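You operate a simulated robot arm through the tools that you are given. There is no shell and no other tool. Be economical: measure what you need, move in short steps, check, and stop when the job is done.

You are at the controls of a simulated two-armed robot. One attempt, no reset.

TASK
Take the lid off the blue tin and lay it down on the white table.

The check looks at the end state, three seconds after you hand in, the way a careful person would. Anything else that was tipped, shoved, dropped, spilled or broken makes it a failure. Lids that push on must go on centred and level and be pressed home; caps that screw on are set level and turned clockwise until they are tight.

THE ROBOT
Two 7-joint arms with two-finger grippers on one trunk, on a base that drives. Base frame: it is fixed to the floor where the robot stands at the start and does not move with it; the origin is under the middle of the robot, x ahead of it, y to its left, z up; the surface under the hand at the start is at about z = 800. Lengths are in mm, angles in rad, forces in N, time in s.
The left shoulder is at the start at [45, 174, 1203], the right one opposite. With the tool pointing down near the work surface each hand reaches from about 100 to 840 mm from the robot's upright axis, wherever it stands, measured 20 degrees to its own side. Payload 2.94 kg a hand.
The tool frame of a hand sits at the grasp point between the pads (the TCP): z along the fingers, y along the line on which they close. The tips reach 30 mm beyond it. The gripper opens to 138 mm. The gripper's body begins 109 mm behind the TCP.
Orientation is that of the tool frame in the base frame, as a unit quaternion [w, x, y, z]. With the fingers straight down and closing along the base's y, the tool's x points along the base's -x, its y along +y and its z along -z.

THE INTERFACE
- The arms move only by the tool nudge_tool. It takes "left_series", "right_series" or both (then of equal length, played together; a hand with none holds still); each is a list of rows, each a list of 7 numbers: the shift along the base's x, y, z in mm, then the turn, a rotation vector about the base's x, y, z in rad, then the gripper command, from -1 (fully open) to 1 (shut), values between in proportion. In form: [[dx, dy, dz, wx, wy, wz, grip], ...]. A call has 1 to 20 rows; each row is the pose to reach, as a shift and turn from the pose commanded when the call began. Rows are played at 5 a second. More than 50 mm and 0.15 rad between two rows, or a gripper value outside its range, and nothing of the call is played. A pose out of reach is approached as far as the arm can. The call stops where the force on the tool passes 40 N (or 10 N more than at its start, if that is more) or the arm is blocked; 0.2 s more then pass. The fingers move at their own pace and stop on an object; they squeeze with about 24 N. The grip force told is the motor's: it shows also when the fingers shut on nothing. Time passes only in rows, and 0.2 s behind the last, so rows that repeat a pose let the fingers close. The reply holds the time, the measured pose of the TCP, the force on the tool along the base axes, the opening and the grip force, in the units named above and with some noise, with the torque about the TCP (base axes, N m) and any sound that the robot's microphone picked up.
- Cameras (640 x 400 px; columns grow to the right, rows downward): "scene" is now at [90.8, -41.7, 1666.6]; the picture's right is [-0.61, -0.79, -0.00], its down [-0.66, 0.51, -0.55] and it looks along [0.43, -0.33, -0.84] (base axes); focal length 290 px, centre (320, 200). "left" rides on the left gripper at [71, -19, -146] in its tool frame; the picture's right is [0.26, 0.97, 0.00], its down [-0.85, 0.23, -0.48] and it looks along [-0.46, 0.12, 0.88] (tool axes); focal length 280 px, centre (320, 200). "right" rides on the right gripper at [71, 19, -146] in its tool frame; the picture's right is [-0.26, 0.97, 0.00], its down [-0.85, -0.23, -0.48] and it looks along [-0.46, -0.12, 0.88] (tool axes); focal length 280 px, centre (320, 200). There is no depth. A picture from a camera that has moved, and an enlarged one, comes with that camera's place and axes in the base frame and with its lens.
- camera(camera): a new picture of that camera. The clock stands still meanwhile.
- raise_lower(by): slides the trunk up (or, below 0, down) by that many mm; the arms and the scene camera ride with it, the base frame stays. It gives what a move gives, with no picture.
- base_move(legs): drives the robot by 1 to 6 legs, each [ahead, turn to the left] in mm and rad, along the robot's own axes; the way and the turn of a leg run together, so that a leg with both is an arc; at most 1500 mm and 3.142 rad a leg. The arms and the cameras ride along, it lands a little off, and it stops where it bumps. It gives what a move gives.
- pan_tilt(pan, tilt): turns the head with the scene camera to pan (to the left, within 2.094 rad either way) and tilt (down, from -0.506 to 1.204), counted from straight ahead of the robot. It gives what a move gives.
- zoom(camera, box): a new picture of the part [left, top, right, bottom] of that camera's present view, enlarged. The clock stands still meanwhile.
- job_done(): hands the job in; it is judged then, once.

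Work in short steps. Places have to be worked out from the pictures, the camera data and where the tool is seen: move nearer, look again, correct. Check each grasp and each placing, and mend what went wrong. You have 120 turns and 88 pictures in all, those below and enlarged ones among them. Open the grippers and draw the arms clear of the work before you hand the job in, unless the task says otherwise; then end with one line.

The tools are called as name(argument=value, ...) on one line, values as JSON. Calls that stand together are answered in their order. nudge_tool: Moves the arms, as the interface text tells. Its arguments: {"type":"object","properties":{"left_series":{"type":"array","items":{"type":"array","items":{"type":"number"}}},"right_series":{"type":"array","items":{"type":"array","items":{"type":"number"}}}},"required":[]} The other tools are called the same way: raise_lower (by) slides the trunk up or down; base_move (legs) drives the base; pan_tilt (pan, tilt) turns the head that bears the scene camera; camera (camera) takes a picture; zoom (camera, box) takes an enlarged picture of a part of a camera's view; job_done () hands the job in.

At the start:

```text
t: 0.0
left_position: [503.4, -89.0, 1104.1]
left_tool_rot: [-0.001, 0.0, 1.0, -0.001]
left_wrist_force: [-1.3, -0.5, -0.9]
left_wrist_torque: [0.0, 0.03, 0.0]
left_gripper_width: 138.1
left_gripper_force: 0.0
right_position: [339.7, -380.9, 1167.4]
right_tool_rot: [0.0, 0.0, 1.0, 0.0]
right_wrist_force: [-0.4, 0.3, -0.1]
right_wrist_torque: [0.02, 0.03, -0.01]
right_gripper_width: 137.9
right_gripper_force: 0.1
trunk travel left (down, up): [-375.0, 359.0]
robot x, y, heading: [-6.9, 0.6, -0.001]
head pan, tilt: [-0.66, 0.993]
```

scene: 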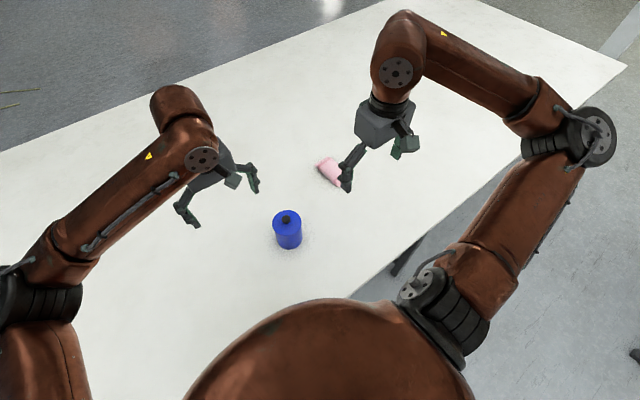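
right: 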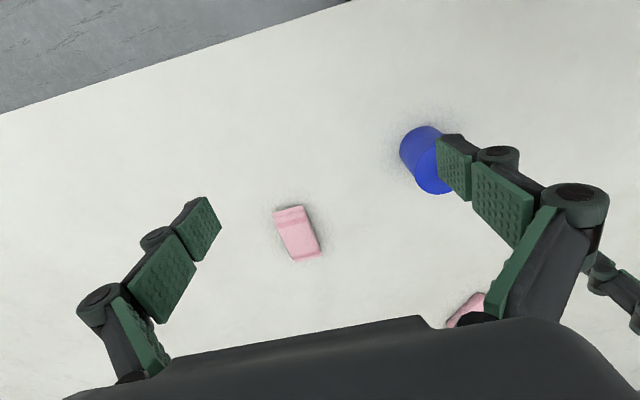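
left: 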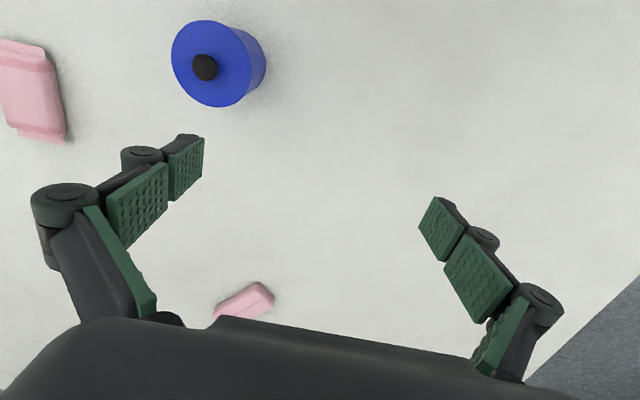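

The tin's knob is at about (482, -225, ~915) from triangulating the scene and left cameras. I'll look closer at the lid in both views.

zoom(camera="left", box=[140, 0, 300, 120])

zoom(camera="scene", box=[250, 190, 330, 260])

zoom(camera="right", box=[380, 110, 480, 210])

```text
3.33 times, centred on (220, 60) of left
camera zoom: at [432.0, -108.5, 1249.1], right [-0.26, 0.97, 0.0], down [0.85, 0.23, 0.47], along [0.46, 0.12, -0.88], focal length 935 px, centre (653, 667)
```

zoom: 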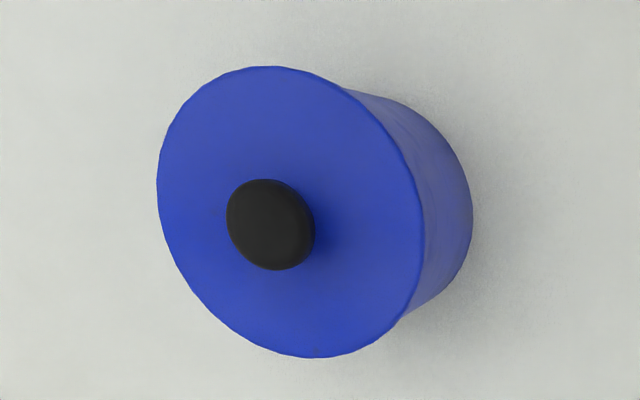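

```text
5.71 times, centred on (290, 225) of scene
camera zoom: at [90.8, -41.7, 1666.6], right [-0.61, -0.79, 0.0], down [-0.66, 0.51, -0.55], along [0.43, -0.33, -0.84], focal length 1655 px, centre (491, 57)
```

zoom: 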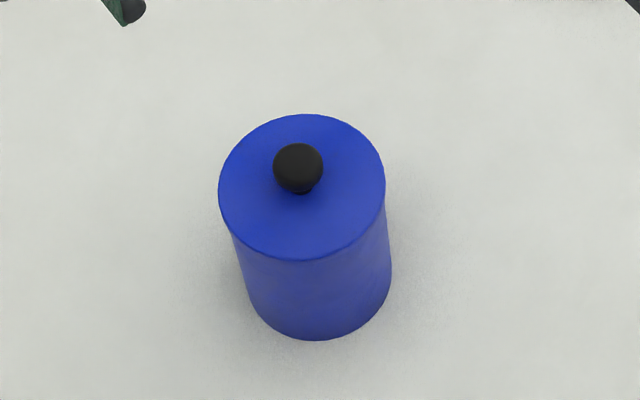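

```text
4.00 times, centred on (430, 160) of right
camera zoom: at [269.1, -362.1, 1314.1], right [0.26, 0.97, 0.0], down [0.85, -0.23, 0.48], along [0.46, -0.12, -0.88], focal length 1122 px, centre (-120, 360)
```

zoom: 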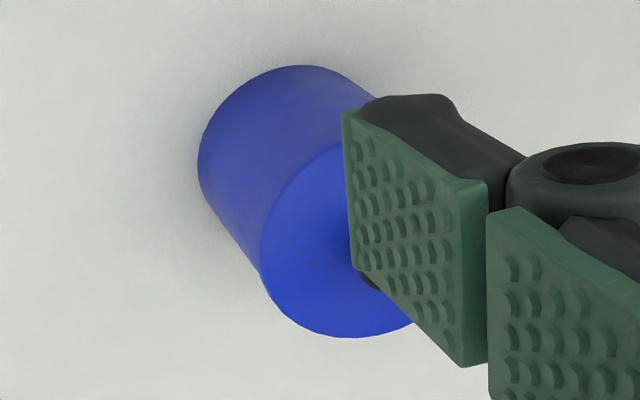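

The lid has a mushroom knob about 26 mm wide, and the lid is about 88 mm across. I'll use the right hand, so the left hand moves out of the way first.

nudge_tool(left_series=[[0, 40, 10, 0, 0, 0, -1], [0, 80, 20, 0, 0, 0, -1], [0, 120, 30, 0, 0, 0, -1], [0, 160, 40, 0, 0, 0, -1], [0, 200, 50, 0, 0, 0, -1], [-20, 240, 50, 0, 0, 0, -1], [-40, 280, 50, 0, 0, 0, -1], [-60, 310, 50, 0, 0, 0, -1]])

nudge_tool(right_series=[[20, 23, -12, 0, 0, 0, -1], [40, 46, -24, 0, 0, 0, -1], [60, 69, -36, 0, 0, 0, -1], [80, 92, -48, 0, 0, 0, -0.8], [100, 115, -60, 0, 0, 0, -0.6], [120, 138, -72, 0, 0, 0, -0.4], [140, 163, -84, 0, 0, 0, -0.3], [140, 163, -100, 0, 0, 0, -0.3], [140, 163, -100, 0, 0, 0, -0.3]])

camera(camera="right")

camera(camera="scene")

```text
t: 1.8
left_position: [440.9, 221.2, 1154.1]
left_tool_rot: [0.0, 0.0, 1.0, 0.0]
left_wrist_force: [0.1, -0.2, 0.1]
left_wrist_torque: [-0.02, -0.01, -0.01]
left_gripper_width: 138.1
left_gripper_force: 0.1
right_position: [338.7, -379.9, 1168.1]
right_tool_rot: [0.0, 0.0, 1.0, 0.0]
right_wrist_force: [-0.7, 0.3, 0.5]
right_wrist_torque: [-0.06, 0.0, 0.0]
right_gripper_width: 138.1
right_gripper_force: 0.1
trunk travel left (down, up): [-375.0, 359.0]
robot x, y, heading: [1.5, -1.8, -0.005]
head pan, tilt: [-0.66, 0.993]
```

```text
t: 3.8
left_position: [442.4, 220.5, 1153.9]
left_tool_rot: [-0.001, 0.0, 1.0, 0.0]
left_wrist_force: [-0.3, 0.6, -1.2]
left_wrist_torque: [-0.05, 0.02, -0.02]
left_gripper_width: 138.1
left_gripper_force: 0.1
right_position: [482.1, -217.4, 1065.4]
right_tool_rot: [0.0, 0.0, 1.0, 0.0]
right_wrist_force: [-0.7, 0.2, -0.2]
right_wrist_torque: [-0.06, 0.02, -0.01]
right_gripper_width: 89.6
right_gripper_force: 0.1
trunk travel left (down, up): [-375.0, 359.0]
robot x, y, heading: [-1.4, 4.1, -0.002]
head pan, tilt: [-0.66, 0.993]
```

```text
81 pictures are left
camera right: at [410.1, -198.2, 1213.0], right [0.26, 0.97, 0.0], down [0.85, -0.23, 0.48], along [0.46, -0.12, -0.88], focal length 280 px, centre (320, 200)
```

right: 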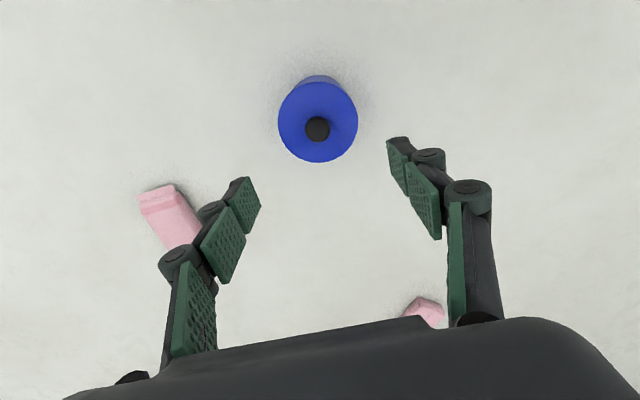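

```text
80 pictures are left
camera scene: at [91.2, -40.1, 1666.6], right [-0.61, -0.79, 0.0], down [-0.66, 0.51, -0.55], along [0.43, -0.33, -0.84], focal length 290 px, centre (320, 200)
```

scene: 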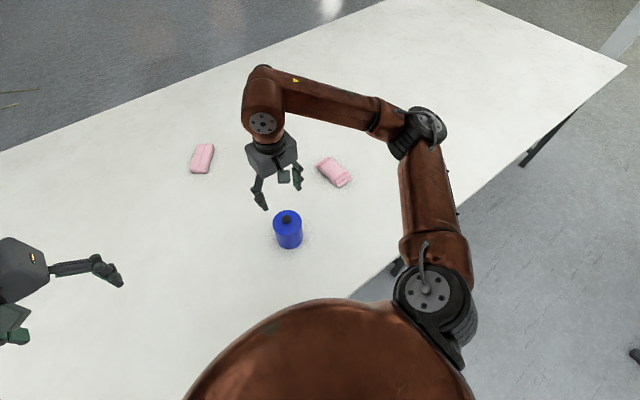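

The right camera puts the knob at about (480, -218). I'll lower to TCP z≈975, above the knob, and refine its height there.

nudge_tool(right_series=[[-1, -1, -30, 0, 0, 0, -0.3], [-1, -1, -60, 0, 0, 0, -0.3], [-1, -1, -85, 0, 0, 0, -0.3], [-1, -1, -85, 0, 0, 0, -0.3]])

camera(camera="right")

zoom(camera="scene", box=[230, 160, 350, 260])

zoom(camera="left", box=[0, 0, 320, 200])

```text
t: 4.8
left_position: [441.7, 219.2, 1153.7]
left_tool_rot: [-0.001, 0.0, 1.0, 0.0]
left_wrist_force: [0.3, -0.2, 0.7]
left_wrist_torque: [0.02, 0.03, -0.01]
left_gripper_width: 137.8
left_gripper_force: 0.1
right_position: [477.0, -218.5, 982.0]
right_tool_rot: [-0.001, 0.0, 1.0, 0.0]
right_wrist_force: [0.1, -0.5, -0.3]
right_wrist_torque: [-0.02, 0.03, 0.0]
right_gripper_width: 89.5
right_gripper_force: 0.1
trunk travel left (down, up): [-375.0, 359.0]
robot x, y, heading: [1.1, 1.1, 0.001]
head pan, tilt: [-0.66, 0.993]
```

```text
79 pictures are left
camera right: at [407.6, -199.4, 1128.2], right [0.26, 0.97, 0.0], down [0.85, -0.23, 0.48], along [0.46, -0.12, -0.88], focal length 280 px, centre (320, 200)
```

right: 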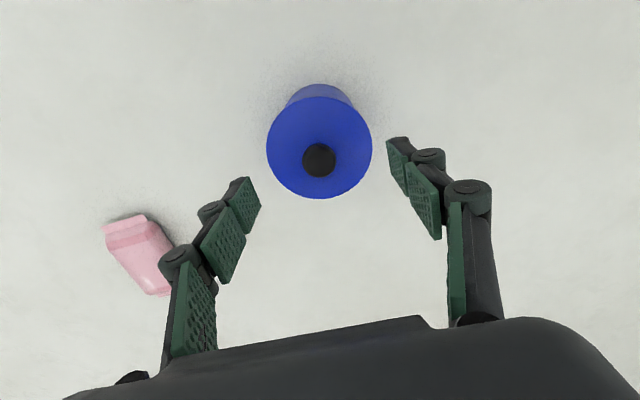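

```text
4.00 times, centred on (290, 210) of scene
camera zoom: at [90.6, -40.6, 1666.7], right [-0.61, -0.79, 0.0], down [-0.66, 0.51, -0.55], along [0.43, -0.33, -0.84], focal length 1159 px, centre (440, 160)
```

zoom: 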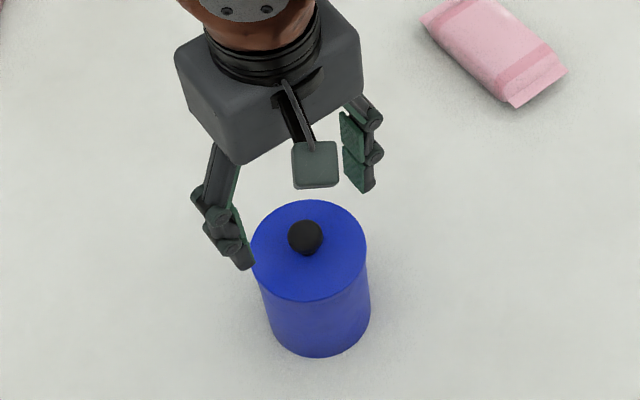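

```text
2.00 times, centred on (160, 100) of left
camera zoom: at [371.9, 201.2, 1300.7], right [-0.26, 0.97, 0.0], down [0.85, 0.23, 0.47], along [0.46, 0.12, -0.88], focal length 561 px, centre (640, 400)
```

zoom: 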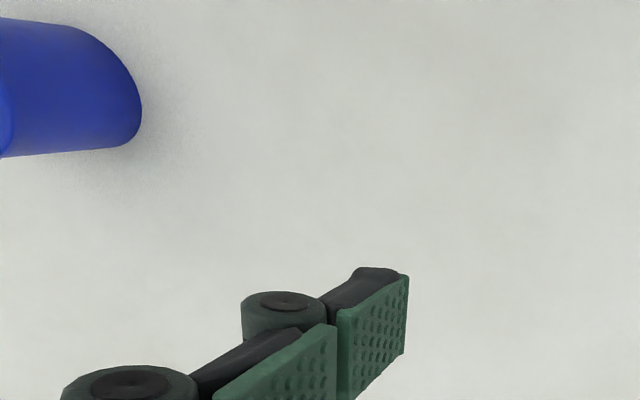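

Triangulating between the two heights gives a knob centre of about (480, -218, 926) and a lid top at about z 906. I'll lower to TCP z≈943, which puts the tips at about 913, keeping the fingers spread to about 60 mm. Then I'll check.

nudge_tool(right_series=[[1, 1, -12, 0, 0, 0, 0.1], [1, 1, -25, 0, 0, 0, 0.1], [1, 1, -33, 0, 0, 0, 0.1], [1, 1, -40, 0, 0, 0, 0.1], [1, 1, -40, 0, 0, 0, 0.1]])

zoom(camera="right", box=[200, 80, 440, 230])

zoom(camera="scene", box=[240, 180, 340, 260])

```text
t: 6.0
left_position: [442.0, 218.9, 1154.7]
left_tool_rot: [-0.001, 0.0, 1.0, 0.0]
left_wrist_force: [-0.2, 0.2, 0.5]
left_wrist_torque: [-0.01, 0.01, 0.01]
left_gripper_width: 138.1
left_gripper_force: 0.0
right_position: [479.5, -216.6, 943.6]
right_tool_rot: [0.0, 0.0, 1.0, 0.001]
right_wrist_force: [-0.6, -0.3, 0.5]
right_wrist_torque: [-0.03, 0.03, 0.0]
right_gripper_width: 62.1
right_gripper_force: 0.0
trunk travel left (down, up): [-375.0, 359.0]
robot x, y, heading: [2.6, -4.4, 0.004]
head pan, tilt: [-0.66, 0.993]
```

```text
2.67 times, centred on (320, 155) of right
camera zoom: at [408.4, -198.9, 1089.8], right [0.26, 0.97, 0.0], down [0.85, -0.23, 0.48], along [0.46, -0.12, -0.88], focal length 748 px, centre (320, 320)
```

zoom: 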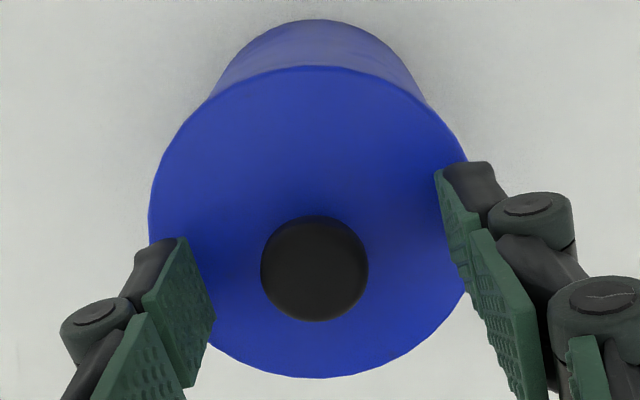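

```text
5.00 times, centred on (290, 220) of scene
camera zoom: at [90.8, -41.0, 1666.6], right [-0.61, -0.79, 0.0], down [-0.66, 0.51, -0.55], along [0.43, -0.33, -0.84], focal length 1448 px, centre (470, 100)
```

zoom: 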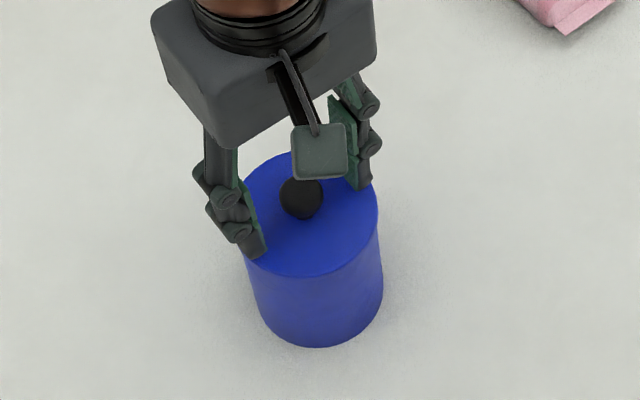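

The fingers straddle the knob with it centred and no contact force. I'll close on it now.

nudge_tool(right_series=[[0, 0, 0, 0, 0, 0, 0.4], [0, 0, 0, 0, 0, 0, 0.6], [0, 0, 0, 0, 0, 0, 0.8], [0, 0, 0, 0, 0, 0, 1], [0, 0, 0, 0, 0, 0, 1], [0, 0, 0, 0, 0, 0, 1]])

zoom(camera="right", box=[200, 80, 440, 230])

```text
t: 7.4
left_position: [442.0, 220.4, 1154.4]
left_tool_rot: [-0.001, 0.0, 1.0, -0.001]
left_wrist_force: [-0.5, 0.3, 0.4]
left_wrist_torque: [0.02, 0.02, 0.01]
left_gripper_width: 137.8
left_gripper_force: 0.0
right_position: [479.0, -217.2, 943.4]
right_tool_rot: [0.0, 0.0, 1.0, 0.0]
right_wrist_force: [-0.7, 0.5, -0.9]
right_wrist_torque: [0.0, 0.01, -0.01]
right_gripper_width: 22.7
right_gripper_force: 24.1
trunk travel left (down, up): [-375.0, 359.0]
robot x, y, heading: [2.0, 0.3, -0.006]
head pan, tilt: [-0.66, 0.993]
```

```text
2.67 times, centred on (320, 155) of right
camera zoom: at [408.5, -199.0, 1089.9], right [0.26, 0.97, 0.0], down [0.85, -0.23, 0.48], along [0.46, -0.12, -0.88], focal length 748 px, centre (320, 320)
```

zoom: 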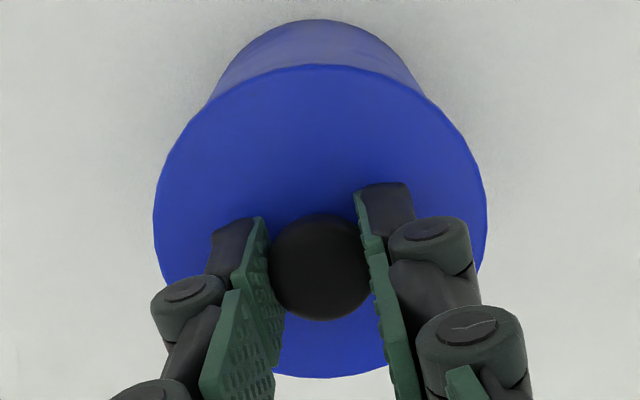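

The knob is gripped at 22.7 mm wide with 24 N. I'll lift in small steps to see how the lid comes off.

nudge_tool(right_series=[[0, 0, 2, 0, 0, 0, 1], [0, 0, 4, 0, 0, 0, 1], [0, 0, 6, 0, 0, 0, 1], [0, 0, 8, 0, 0, 0, 1], [0, 0, 10, 0, 0, 0, 1], [0, 0, 12, 0, 0, 0, 1]])

zoom(camera="scene", box=[240, 180, 340, 260])

camera(camera="right")

```text
t: 8.8
left_position: [442.8, 219.5, 1154.0]
left_tool_rot: [-0.001, 0.0, 1.0, 0.0]
left_wrist_force: [-0.2, 0.5, 0.6]
left_wrist_torque: [0.0, 0.01, 0.0]
left_gripper_width: 137.8
left_gripper_force: 0.1
right_position: [478.2, -217.9, 955.1]
right_tool_rot: [-0.001, 0.0, 1.0, 0.0]
right_wrist_force: [-1.2, -0.8, -0.3]
right_wrist_torque: [-0.01, 0.02, 0.01]
right_gripper_width: 22.7
right_gripper_force: 24.4
trunk travel left (down, up): [-375.0, 359.0]
robot x, y, heading: [-3.2, -2.5, -0.0]
head pan, tilt: [-0.66, 0.993]
```

```text
5.00 times, centred on (290, 220) of scene
camera zoom: at [90.9, -41.1, 1666.6], right [-0.61, -0.79, 0.0], down [-0.66, 0.51, -0.55], along [0.43, -0.33, -0.84], focal length 1448 px, centre (470, 100)
```

zoom: 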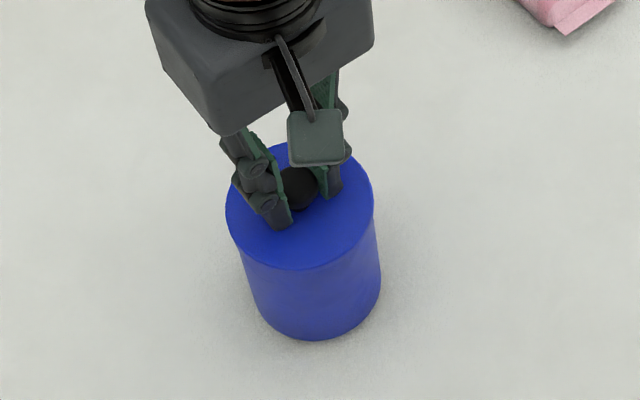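

```text
72 pictures are left
camera right: at [409.1, -198.6, 1101.2], right [0.26, 0.97, 0.0], down [0.85, -0.23, 0.48], along [0.46, -0.12, -0.88], focal length 280 px, centre (320, 200)
```

right: 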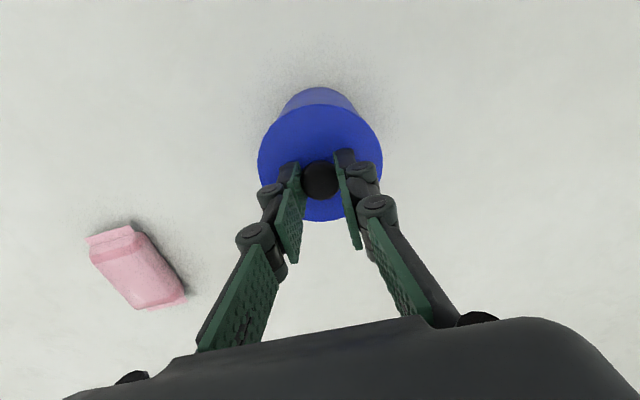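

The tin's bottom edge may have risen along with the lid. I'll look closer before going on.

zoom(camera="scene", box=[265, 205, 325, 255])

zoom(camera="right", box=[240, 70, 400, 230])

```text
8.00 times, centred on (295, 230) of scene
camera zoom: at [90.9, -41.1, 1666.6], right [-0.61, -0.79, 0.0], down [-0.66, 0.51, -0.55], along [0.43, -0.33, -0.84], focal length 2318 px, centre (520, -40)
```

zoom: 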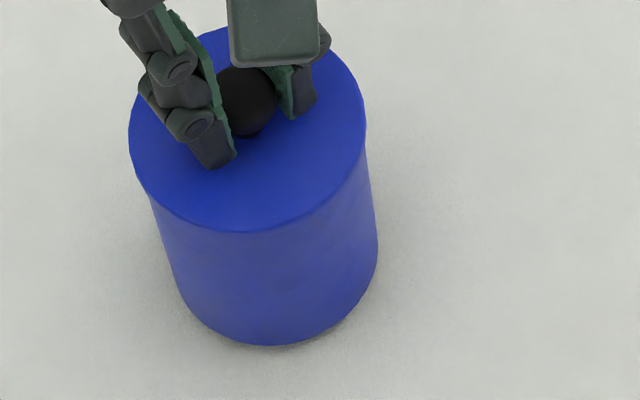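

```text
2.50 times, centred on (320, 150) of right
camera zoom: at [409.1, -198.6, 1101.2], right [0.26, 0.97, 0.0], down [0.85, -0.23, 0.48], along [0.46, -0.12, -0.88], focal length 701 px, centre (320, 325)
```

zoom: 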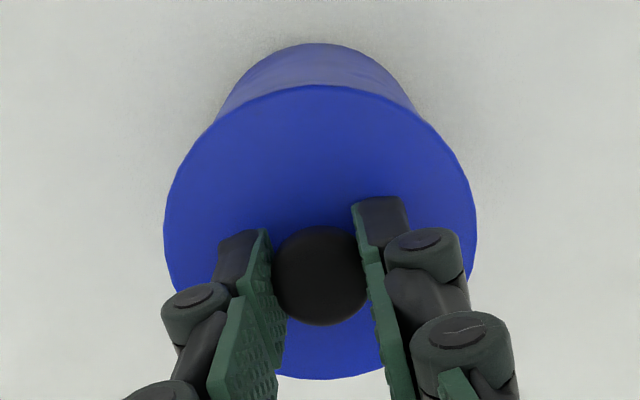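

The bottom edge rose and a shadow shows underneath, so the whole tin is lifting. The lid fits tightly. I'll set the tin back down where it was, then use the left hand to hold the body.

nudge_tool(right_series=[[0, 0, -3, 0, 0, 0, 1], [0, 0, -6, 0, 0, 0, 1], [0, 0, -8, 0, 0, 0, 1], [0, 0, -10, 0, 0, 0, 1], [0, 0, -11, 0, 0, 0, 1], [0, 0, -12, 0, 0, 0, 1], [0, 0, -12, 0, 0, 0, 1]])

nudge_tool(left_series=[[2.4, -10, -6.5, -0.051, 0.051, 0.0883, -1], [4.8, -20, -13, -0.102, 0.102, 0.1766, -1], [7.1, -30, -19.5, -0.1529, 0.1529, 0.2649, -1], [9.5, -40, -26, -0.2039, 0.2039, 0.3533, -1], [11.9, -50, -32.5, -0.2549, 0.2549, 0.4416, -1], [14.3, -60, -39, -0.3059, 0.3059, 0.5299, -1], [16.6, -70, -45.5, -0.3569, 0.3569, 0.6182, -1], [19, -80, -52, -0.4079, 0.4079, 0.7065, -1], [21.4, -90, -58.5, -0.4588, 0.4588, 0.7948, -1], [23.8, -100, -65, -0.5098, 0.5098, 0.8831, -1], [26.1, -110, -71.5, -0.5608, 0.5608, 0.9714, -1], [28.5, -120, -78, -0.6118, 0.6118, 1.0598, -1], [30.9, -130, -84.5, -0.6628, 0.6628, 1.1481, -1], [33.3, -140, -91, -0.7137, 0.7137, 1.2364, -1], [35.6, -150, -97.5, -0.7647, 0.7647, 1.3247, -1], [38, -160, -104, -0.8157, 0.8157, 1.413, -1], [38, -160, -104, -0.8157, 0.8157, 1.413, -1]])

camera(camera="scene")

camera(camera="left")

```text
t: 10.4
left_position: [441.8, 218.5, 1154.9]
left_tool_rot: [0.0, 0.0, 1.0, 0.0]
left_wrist_force: [0.8, -0.6, 0.0]
left_wrist_torque: [0.03, 0.02, -0.02]
left_gripper_width: 138.0
left_gripper_force: 0.1
right_position: [478.7, -217.8, 943.9]
right_tool_rot: [0.0, 0.0, 1.0, -0.001]
right_wrist_force: [-0.5, -3.2, 8.2]
right_wrist_torque: [-0.02, 0.08, 0.04]
right_gripper_width: 22.6
right_gripper_force: 23.8
trunk travel left (down, up): [-375.0, 359.0]
robot x, y, heading: [-0.2, 0.0, -0.0]
head pan, tilt: [-0.66, 0.993]
```

```text
t: 14.0
left_position: [479.6, 62.1, 1048.4]
left_tool_rot: [0.354, 0.613, -0.611, 0.354]
left_wrist_force: [0.2, -0.7, -0.2]
left_wrist_torque: [-0.01, -0.03, 0.04]
left_gripper_width: 138.0
left_gripper_force: 0.0
right_position: [479.7, -217.3, 943.0]
right_tool_rot: [0.0, 0.0, 1.0, 0.0]
right_wrist_force: [1.6, -3.6, 10.1]
right_wrist_torque: [-0.07, -0.07, 0.01]
right_gripper_width: 22.8
right_gripper_force: 24.1
trunk travel left (down, up): [-375.0, 359.0]
robot x, y, heading: [-1.4, 2.0, -0.003]
head pan, tilt: [-0.66, 0.993]
```

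```text
69 pictures are left
camera scene: at [90.1, -41.3, 1666.7], right [-0.61, -0.79, 0.0], down [-0.66, 0.51, -0.55], along [0.43, -0.33, -0.84], focal length 290 px, centre (320, 200)
```

scene: 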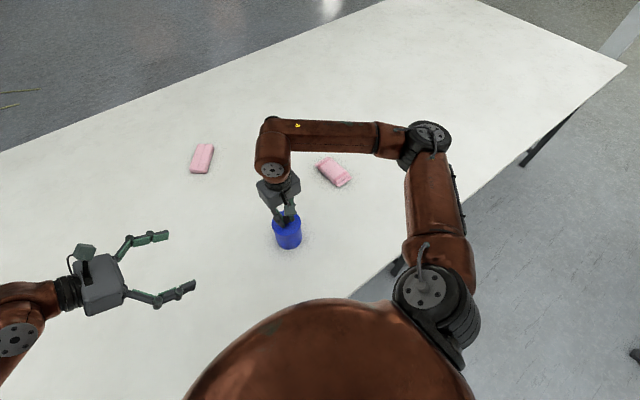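

```text
68 pictures are left
camera left: at [498.7, 152.6, 1183.5], right [-0.96, -0.13, 0.23], down [-0.23, 0.84, -0.5], along [-0.12, -0.53, -0.84], focal length 280 px, centre (320, 200)
```

left: 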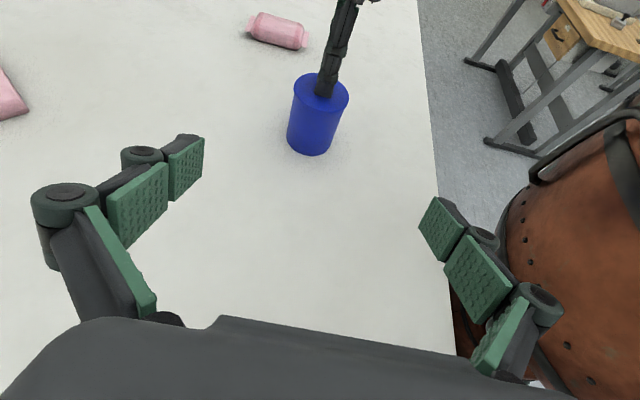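

The left hand reached the side-grasp pose, and the tin is back on the table. I'll move the left hand to a pre-grasp point beside the tin.

nudge_tool(left_series=[[0, -25, -35, 0, 0, 0, -1], [0, -50, -70, 0, 0, 0, -1], [0, -75, -100, 0, 0, 0, -1], [0, -100, -125, 0, 0, 0, -1], [-1, -135, -135, 0, 0, 0, -1], [-1, -166, -140, 0, 0, 0, -1], [-1, -166, -140, 0, 0, 0, -1]])

camera(camera="left")

zoom(camera="scene", box=[160, 150, 360, 290])

```text
t: 15.6
left_position: [479.6, -105.6, 908.7]
left_tool_rot: [0.353, 0.613, -0.612, 0.354]
left_wrist_force: [-0.6, 0.4, 0.3]
left_wrist_torque: [-0.02, -0.04, 0.03]
left_gripper_width: 138.4
left_gripper_force: 0.2
right_position: [479.6, -218.1, 941.9]
right_tool_rot: [0.0, 0.0, 1.0, -0.001]
right_wrist_force: [-1.4, -1.9, 6.1]
right_wrist_torque: [-0.01, 0.09, -0.02]
right_gripper_width: 22.2
right_gripper_force: 24.0
trunk travel left (down, up): [-375.0, 359.0]
robot x, y, heading: [-2.4, -1.0, -0.003]
head pan, tilt: [-0.66, 0.993]
```

```text
67 pictures are left
camera left: at [499.5, -14.7, 1042.6], right [-0.96, -0.13, 0.23], down [-0.23, 0.84, -0.5], along [-0.12, -0.53, -0.84], focal length 280 px, centre (320, 200)
```

left: 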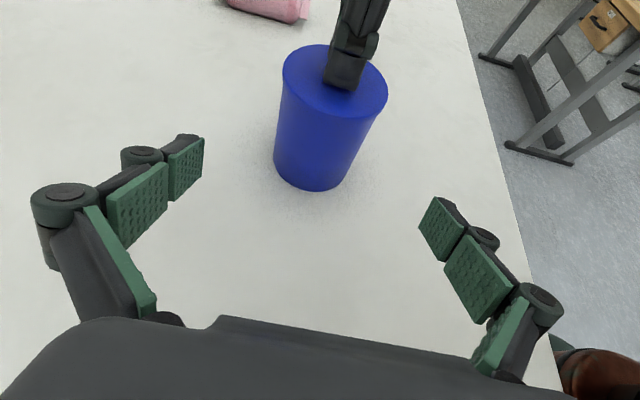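

```text
2.86 times, centred on (260, 220) of scene
camera zoom: at [90.3, -41.1, 1666.7], right [-0.61, -0.79, 0.0], down [-0.66, 0.51, -0.55], along [0.43, -0.33, -0.84], focal length 828 px, centre (491, 143)
```

zoom: 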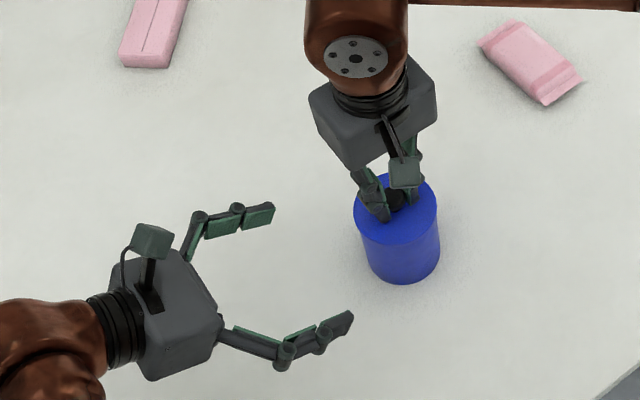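

I'll zoom in on the tin's side to find the lid seam before gripping the body.

zoom(camera="left", box=[250, 30, 410, 200])

```text
2.35 times, centred on (330, 115) of left
camera zoom: at [499.5, -14.7, 1042.6], right [-0.96, -0.13, 0.23], down [-0.23, 0.84, -0.5], along [-0.12, -0.53, -0.84], focal length 660 px, centre (296, 400)
```

zoom: 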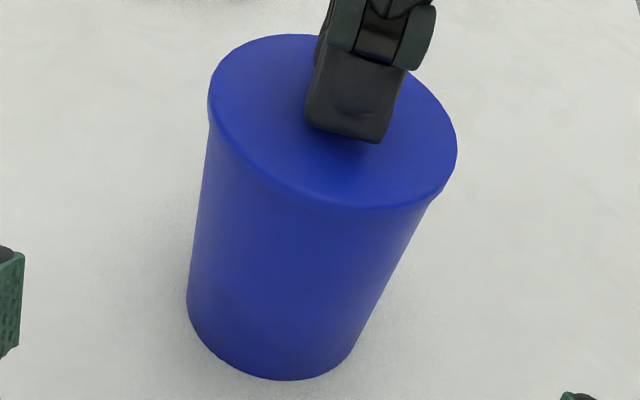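

The rim is thin, so gripping at z≈845 is on the body only. I'll advance along the tool axis so the fingers go either side of the tin.

nudge_tool(left_series=[[0, -20, -12, 0, 0, 0, -1], [0, -40, -23, 0, 0, 0, -1], [0, -60, -35, 0, 0, 0, -1], [0, -80, -46, 0, 0, 0, -1], [0, -100, -58, 0, 0, 0, -1], [0, -113, -65, 0, 0, 0, -1], [0, -113, -65, 0, 0, 0, -1]])

camera(camera="left")

zoom(camera="scene", box=[200, 150, 360, 270])

```text
t: 17.2
left_position: [478.3, -218.2, 845.5]
left_tool_rot: [0.354, 0.613, -0.612, 0.354]
left_wrist_force: [-0.1, 0.2, 0.0]
left_wrist_torque: [-0.02, 0.05, -0.02]
left_gripper_width: 137.9
left_gripper_force: 0.1
right_position: [478.0, -218.0, 942.0]
right_tool_rot: [0.0, 0.0, 1.0, 0.0]
right_wrist_force: [-1.8, 0.0, 1.5]
right_wrist_torque: [0.05, 0.09, 0.02]
right_gripper_width: 22.7
right_gripper_force: 23.8
trunk travel left (down, up): [-375.0, 359.0]
robot x, y, heading: [0.2, -1.2, -0.003]
head pan, tilt: [-0.66, 0.993]
```

```text
64 pictures are left
camera left: at [498.8, -126.6, 979.3], right [-0.96, -0.13, 0.23], down [-0.23, 0.84, -0.5], along [-0.12, -0.53, -0.84], focal length 280 px, centre (320, 200)
```

left: 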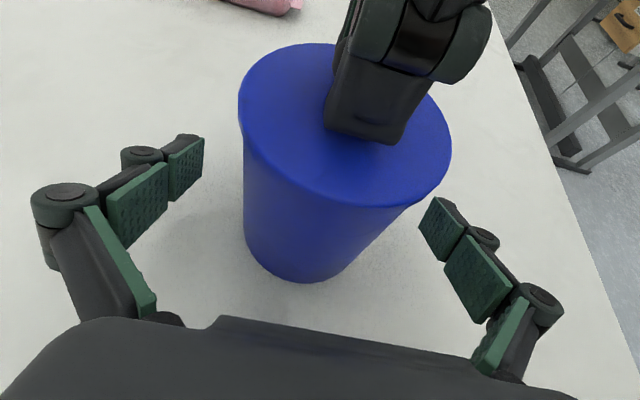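

```text
3.33 times, centred on (280, 210) of scene
camera zoom: at [90.6, -41.4, 1666.6], right [-0.61, -0.79, 0.0], down [-0.66, 0.51, -0.55], along [0.43, -0.33, -0.84], focal length 966 px, centre (453, 167)
```

zoom: 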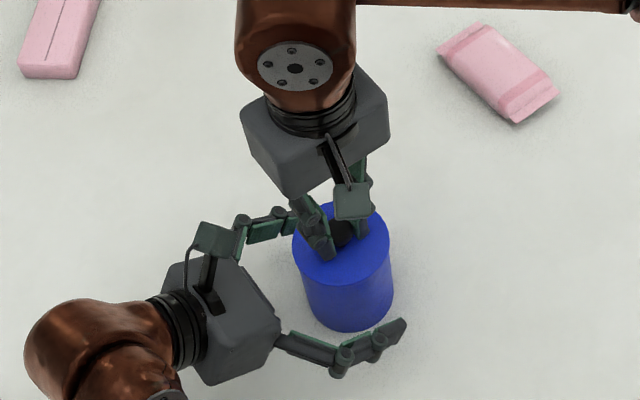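

Both fingers are alongside the body with no contact. I'll close the left gripper on the body.

nudge_tool(left_series=[[0, 0, 0, 0, 0, 0, -0.8], [0, 0, 0, 0, 0, 0, -0.5], [0, 0, 0, 0, 0, 0, -0.3], [0, 0, 0, 0, 0, 0, 0], [0, 0, 0, 0, 0, 0, 0.5], [0, 0, 0, 0, 0, 0, 1], [0, 0, 0, 0, 0, 0, 1]])

camera(camera="left")

```text
t: 18.8
left_position: [479.2, -217.9, 844.4]
left_tool_rot: [0.354, 0.613, -0.611, 0.354]
left_wrist_force: [6.2, 1.6, 1.2]
left_wrist_torque: [-0.07, -0.01, 0.03]
left_gripper_width: 81.9
left_gripper_force: 24.2
right_position: [478.4, -217.5, 942.5]
right_tool_rot: [0.0, 0.0, 1.0, 0.0]
right_wrist_force: [-4.1, -1.2, 1.3]
right_wrist_torque: [-0.03, 0.23, -0.02]
right_gripper_width: 22.4
right_gripper_force: 23.7
trunk travel left (down, up): [-375.0, 359.0]
robot x, y, heading: [-4.0, -1.0, 0.007]
head pan, tilt: [-0.66, 0.993]
```

```text
62 pictures are left
camera left: at [499.3, -126.0, 979.8], right [-0.96, -0.13, 0.23], down [-0.23, 0.84, -0.5], along [-0.12, -0.53, -0.84], focal length 280 px, centre (320, 200)
```

left: 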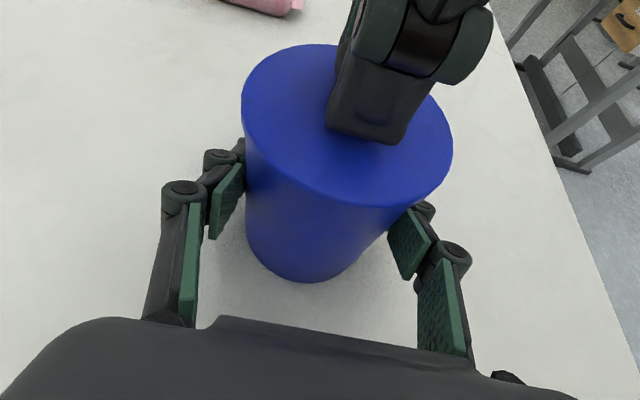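

The body is held at 81.9 mm and 24 N. I'll pull the lid straight up slowly with the right hand while the left holds.

nudge_tool(right_series=[[0, 0, 1, 0, 0, 0, 1], [0, 0, 2, 0, 0, 0, 1], [0, 0, 3, 0, 0, 0, 1], [0, 0, 4, 0, 0, 0, 1], [0, 0, 5, 0, 0, 0, 1], [0, 0, 6, 0, 0, 0, 1], [0, 0, 8, 0, 0, 0, 1], [0, 0, 10, 0, 0, 0, 1]], left_series=[[0, 0, 0, 0, 0, 0, 1], [0, 0, 0, 0, 0, 0, 1], [0, 0, 0, 0, 0, 0, 1], [0, 0, 0, 0, 0, 0, 1], [0, 0, 0, 0, 0, 0, 1], [0, 0, 0, 0, 0, 0, 1], [0, 0, 0, 0, 0, 0, 1], [0, 0, 0, 0, 0, 0, 1]])

camera(camera="left")

zoom(camera="scene", box=[240, 180, 340, 260])

```text
t: 20.6
left_position: [478.8, -218.7, 845.9]
left_tool_rot: [-0.354, -0.612, 0.612, -0.354]
left_wrist_force: [-1.0, -1.0, 3.6]
left_wrist_torque: [-0.03, -0.12, -0.04]
left_gripper_width: 82.4
left_gripper_force: 23.2
right_position: [478.6, -217.9, 953.1]
right_tool_rot: [-0.001, 0.0, 1.0, 0.0]
right_wrist_force: [-0.5, 0.7, -1.2]
right_wrist_torque: [-0.02, -0.02, 0.02]
right_gripper_width: 22.6
right_gripper_force: 23.6
trunk travel left (down, up): [-375.0, 359.0]
robot x, y, heading: [-1.5, -1.9, -0.001]
head pan, tilt: [-0.66, 0.993]
heard: snap
```

```text
61 pictures are left
camera left: at [498.7, -126.6, 979.7], right [-0.96, -0.13, 0.23], down [-0.23, 0.84, -0.5], along [-0.12, -0.53, -0.84], focal length 280 px, centre (320, 200)
```

left: 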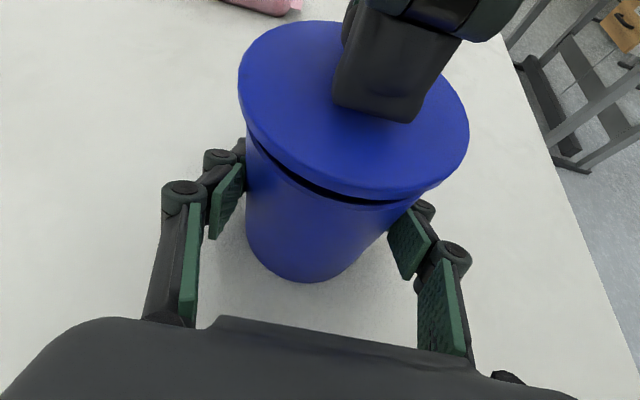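

```text
5.00 times, centred on (290, 220) of scene
camera zoom: at [90.4, -41.5, 1666.7], right [-0.61, -0.79, 0.0], down [-0.66, 0.51, -0.55], along [0.43, -0.33, -0.84], focal length 1448 px, centre (470, 100)
```

zoom: 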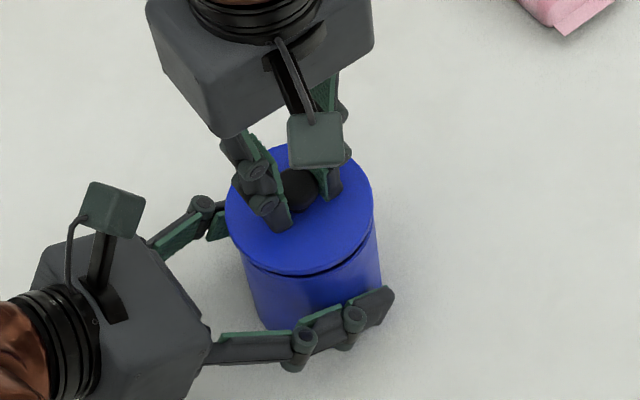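

The lid snapped free. I'll lift it clear, then carry it forward over the open table at about x=660, y=-230.

nudge_tool(right_series=[[0, 0, 15, 0, 0, 0, 1], [0, 0, 35, 0, 0, 0, 1], [0, 0, 60, 0, 0, 0, 1], [30, 0, 70, 0, 0, 0, 1], [65, -4, 70, 0, 0, 0, 1], [100, -8, 70, 0, 0, 0, 1], [140, -10, 70, 0, 0, 0, 1], [165, -12, 70, 0, 0, 0, 1], [180, -12, 70, 0, 0, 0, 1], [180, -12, 70, 0, 0, 0, 1]])

camera(camera="right")

camera(camera="scene")

camera(camera="left")

```text
t: 22.8
left_position: [479.1, -218.3, 845.7]
left_tool_rot: [0.354, 0.612, -0.612, 0.354]
left_wrist_force: [-1.1, -0.1, 4.1]
left_wrist_torque: [0.02, -0.13, 0.01]
left_gripper_width: 82.1
left_gripper_force: 23.8
right_position: [660.9, -229.1, 1023.9]
right_tool_rot: [0.0, 0.0, 1.0, 0.001]
right_wrist_force: [0.1, -0.8, 0.0]
right_wrist_torque: [-0.02, 0.01, -0.01]
right_gripper_width: 22.8
right_gripper_force: 24.0
trunk travel left (down, up): [-375.0, 359.0]
robot x, y, heading: [2.5, -3.9, 0.004]
head pan, tilt: [-0.66, 0.993]
```

```text
59 pictures are left
camera right: at [589.9, -210.7, 1169.6], right [0.26, 0.97, 0.0], down [0.85, -0.23, 0.48], along [0.46, -0.12, -0.88], focal length 280 px, centre (320, 200)
```

right: 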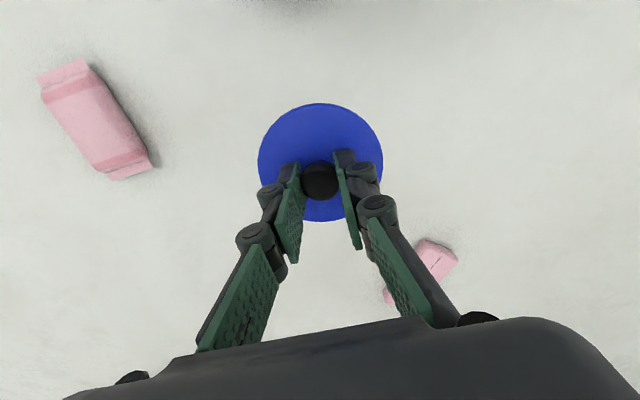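

```text
58 pictures are left
camera scene: at [90.6, -41.3, 1666.6], right [-0.61, -0.79, 0.0], down [-0.66, 0.51, -0.55], along [0.43, -0.33, -0.84], focal length 290 px, centre (320, 200)
```

scene: 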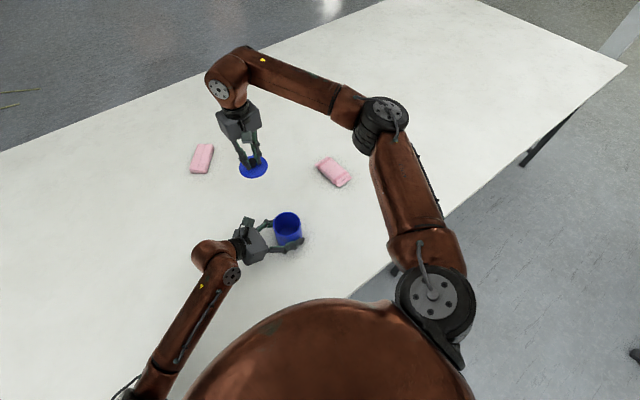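

```text
57 pictures are left
camera left: at [498.8, -126.4, 979.6], right [-0.96, -0.13, 0.23], down [-0.23, 0.84, -0.5], along [-0.12, -0.53, -0.84], focal length 280 px, centre (320, 200)
```

left: 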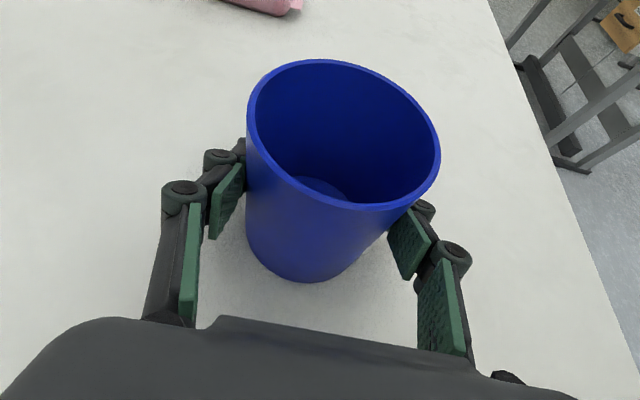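

The tin is empty and upright, and the lid is held level over clear table. I'll lower it.

nudge_tool(right_series=[[0, 0, -40, 0, 0, 0, 1], [0, 0, -80, 0, 0, 0, 1], [0, 0, -115, 0, 0, 0, 1], [0, 0, -140, 0, 0, 0, 1], [0, 0, -150, 0, 0, 0, 1], [0, 0, -155, 0, 0, 0, 1], [0, 0, -158, 0, 0, 0, 1], [0, 0, -158, 0, 0, 0, 1]])

zoom(camera="scene", box=[210, 110, 330, 210])

```text
t: 24.6
left_position: [479.0, -218.1, 845.4]
left_tool_rot: [0.355, 0.612, -0.612, 0.354]
left_wrist_force: [-0.5, 0.2, 2.2]
left_wrist_torque: [-0.04, -0.13, 0.01]
left_gripper_width: 81.9
left_gripper_force: 23.5
right_position: [659.2, -230.0, 865.0]
right_tool_rot: [0.0, 0.0, 1.0, 0.0]
right_wrist_force: [0.3, -0.5, 0.1]
right_wrist_torque: [-0.01, 0.0, -0.02]
right_gripper_width: 22.4
right_gripper_force: 24.3
trunk travel left (down, up): [-375.0, 359.0]
robot x, y, heading: [1.0, -0.4, 0.0]
head pan, tilt: [-0.66, 0.993]
```

```text
4.00 times, centred on (270, 160) of scene
camera zoom: at [90.7, -41.4, 1666.6], right [-0.61, -0.79, 0.0], down [-0.66, 0.51, -0.55], along [0.43, -0.33, -0.84], focal length 1159 px, centre (520, 360)
```

zoom: 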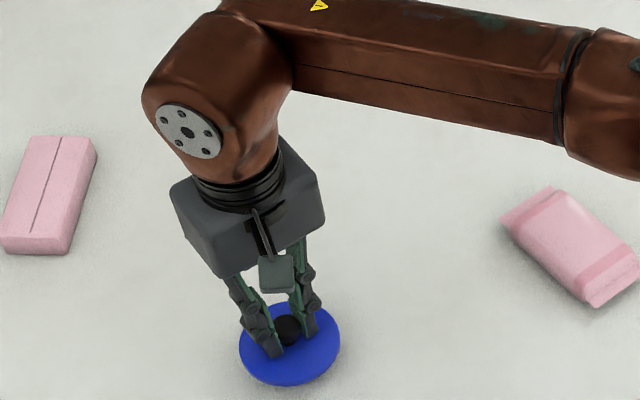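

No contact yet at TCP z 865. I'll go down in 1.5 mm steps until I feel the table.

nudge_tool(right_series=[[0, 0, -2, 0, 0, 0, 1], [0, 0, -4, 0, 0, 0, 1], [0, 0, -6, 0, 0, 0, 1], [0, 0, -7.5, 0, 0, 0, 1], [0, 0, -9, 0, 0, 0, 1], [0, 0, -9, 0, 0, 0, 1]])

```text
t: 26.0
left_position: [478.1, -217.3, 844.5]
left_tool_rot: [0.355, 0.612, -0.612, 0.354]
left_wrist_force: [0.6, -0.3, 1.7]
left_wrist_torque: [0.05, -0.08, 0.03]
left_gripper_width: 81.9
left_gripper_force: 23.8
right_position: [658.7, -230.7, 854.8]
right_tool_rot: [-0.001, 0.001, 1.0, 0.0]
right_wrist_force: [0.9, -0.2, 0.0]
right_wrist_torque: [0.03, -0.01, -0.01]
right_gripper_width: 22.9
right_gripper_force: 24.3
trunk travel left (down, up): [-375.0, 359.0]
robot x, y, heading: [-2.5, -0.0, -0.0]
head pan, tilt: [-0.66, 0.993]
```

Still no contact, so I'll continue.

nudge_tool(right_series=[[0, 0, -1.5, 0, 0, 0, 1], [0, 0, -3, 0, 0, 0, 1], [0, 0, -4.5, 0, 0, 0, 1], [0, 0, -6, 0, 0, 0, 1], [0, 0, -6, 0, 0, 0, 1]])

zoom(camera="right", box=[220, 70, 420, 240])

```text
t: 27.2
left_position: [480.1, -217.5, 845.2]
left_tool_rot: [-0.355, -0.612, 0.612, -0.354]
left_wrist_force: [-0.2, -1.0, 3.1]
left_wrist_torque: [-0.02, -0.07, 0.01]
left_gripper_width: 82.1
left_gripper_force: 23.9
right_position: [659.5, -228.5, 850.1]
right_tool_rot: [0.0, 0.0, 1.0, 0.0]
right_wrist_force: [0.4, 0.7, 0.3]
right_wrist_torque: [0.0, 0.01, -0.01]
right_gripper_width: 22.6
right_gripper_force: 23.7
trunk travel left (down, up): [-375.0, 359.0]
robot x, y, heading: [-1.3, 3.4, 0.001]
head pan, tilt: [-0.66, 0.993]
```

```text
2.35 times, centred on (320, 155) of right
camera zoom: at [588.8, -210.3, 996.1], right [0.26, 0.97, 0.0], down [0.85, -0.23, 0.48], along [0.46, -0.12, -0.88], focal length 660 px, centre (320, 306)
```

zoom: 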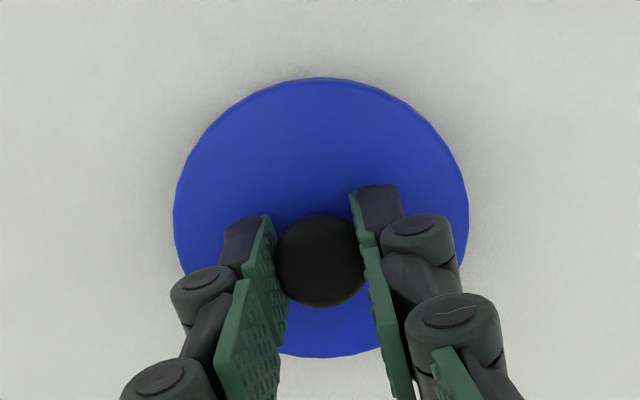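

It's close now, and the contact shadow is tight. I'll continue down in 1 mm steps.

nudge_tool(right_series=[[0, 0, -1, 0, 0, 0, 1], [0, 0, -2, 0, 0, 0, 1], [0, 0, -3, 0, 0, 0, 1], [0, 0, -4, 0, 0, 0, 1], [0, 0, -4, 0, 0, 0, 1]])

```text
t: 28.4
left_position: [479.1, -218.4, 845.1]
left_tool_rot: [-0.354, -0.612, 0.612, -0.353]
left_wrist_force: [0.4, -0.5, 0.5]
left_wrist_torque: [-0.04, 0.01, 0.01]
left_gripper_width: 82.3
left_gripper_force: 24.0
right_position: [658.0, -230.6, 846.8]
right_tool_rot: [0.001, 0.0, 1.0, 0.0]
right_wrist_force: [1.5, -2.0, 6.4]
right_wrist_torque: [-0.07, -0.05, 0.01]
right_gripper_width: 22.4
right_gripper_force: 23.8
trunk travel left (down, up): [-375.0, 359.0]
robot x, y, heading: [1.9, 1.5, -0.004]
head pan, tilt: [-0.66, 0.993]
```

The lid is touching the table at about 6 N. I'll open the right gripper in place, and release the tin with the left.

nudge_tool(right_series=[[0, 0, 0.5, 0, 0, 0, 0.6], [0, 0, 0.5, 0, 0, 0, 0.4], [0, 0, 0.5, 0, 0, 0, 0.1], [0, 0, 0.5, 0, 0, 0, 0.1]])

nudge_tool(left_series=[[0, 0, 0, 0, 0, 0, -0.2], [0, 0, 0, 0, 0, 0, -0.4], [0, 0, 0, 0, 0, 0, -0.7], [0, 0, 0, 0, 0, 0, -1], [0, 0, 0, 0, 0, 0, -1], [0, 0, 0, 0, 0, 0, -1]], right_series=[[0, 0, 10, 0, 0, 0, 0.1], [0, 0, 30, 0, 0, 0, 0.1], [0, 0, 60, 0, 0, 0, 0.1], [0, 0, 100, 0, 0, 0, 0.1], [0, 0, 140, 0, 0, 0, 0.1], [0, 0, 180, 0, 0, 0, 0.1]])

camera(camera="left")

camera(camera="right")

```text
t: 29.4
left_position: [478.9, -218.2, 846.0]
left_tool_rot: [0.354, 0.612, -0.612, 0.354]
left_wrist_force: [-0.6, 0.8, 0.1]
left_wrist_torque: [-0.03, -0.07, -0.02]
left_gripper_width: 82.0
left_gripper_force: 24.2
right_position: [659.2, -229.9, 846.5]
right_tool_rot: [0.0, 0.001, 1.0, 0.0]
right_wrist_force: [0.3, 0.6, 0.3]
right_wrist_torque: [0.0, 0.01, -0.01]
right_gripper_width: 62.2
right_gripper_force: 0.1
trunk travel left (down, up): [-375.0, 359.0]
robot x, y, heading: [-1.8, 3.1, -0.003]
head pan, tilt: [-0.66, 0.993]
```

```text
t: 30.8
left_position: [477.7, -217.7, 845.5]
left_tool_rot: [0.354, 0.613, -0.612, 0.354]
left_wrist_force: [0.0, 0.7, 0.2]
left_wrist_torque: [-0.01, -0.02, 0.03]
left_gripper_width: 137.9
left_gripper_force: 0.0
right_position: [657.8, -229.3, 1027.5]
right_tool_rot: [-0.001, 0.0, 1.0, -0.001]
right_wrist_force: [-0.2, -0.4, -0.2]
right_wrist_torque: [-0.03, -0.02, 0.01]
right_gripper_width: 62.2
right_gripper_force: 0.1
trunk travel left (down, up): [-375.0, 359.0]
robot x, y, heading: [0.8, -0.7, 0.004]
head pan, tilt: [-0.66, 0.993]
```

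```text
54 pictures are left
camera left: at [498.5, -126.2, 979.8], right [-0.96, -0.13, 0.23], down [-0.23, 0.84, -0.5], along [-0.12, -0.53, -0.84], focal length 280 px, centre (320, 200)
```

left: 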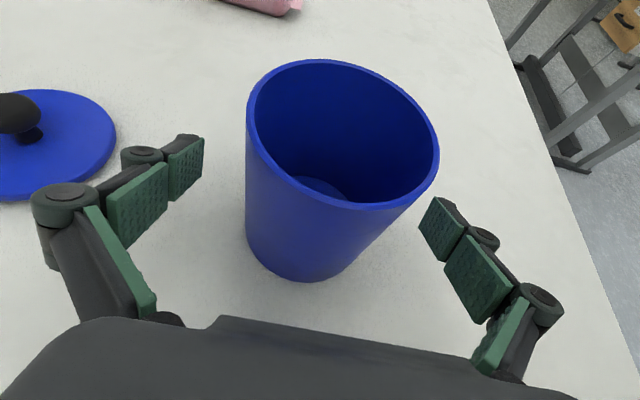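

```text
53 pictures are left
camera right: at [587.1, -210.2, 1173.4], right [0.26, 0.97, 0.0], down [0.85, -0.23, 0.48], along [0.46, -0.12, -0.88], focal length 280 px, centre (320, 200)
```

right: 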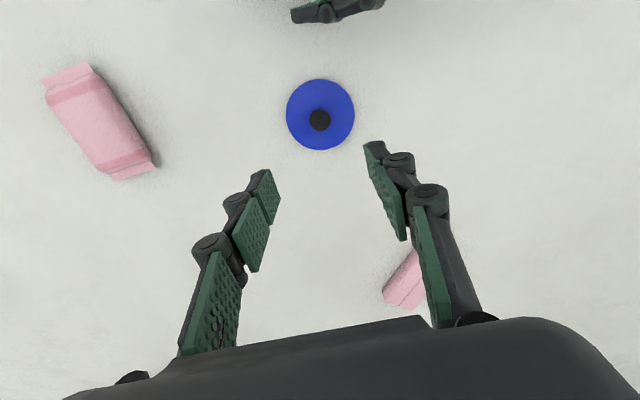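

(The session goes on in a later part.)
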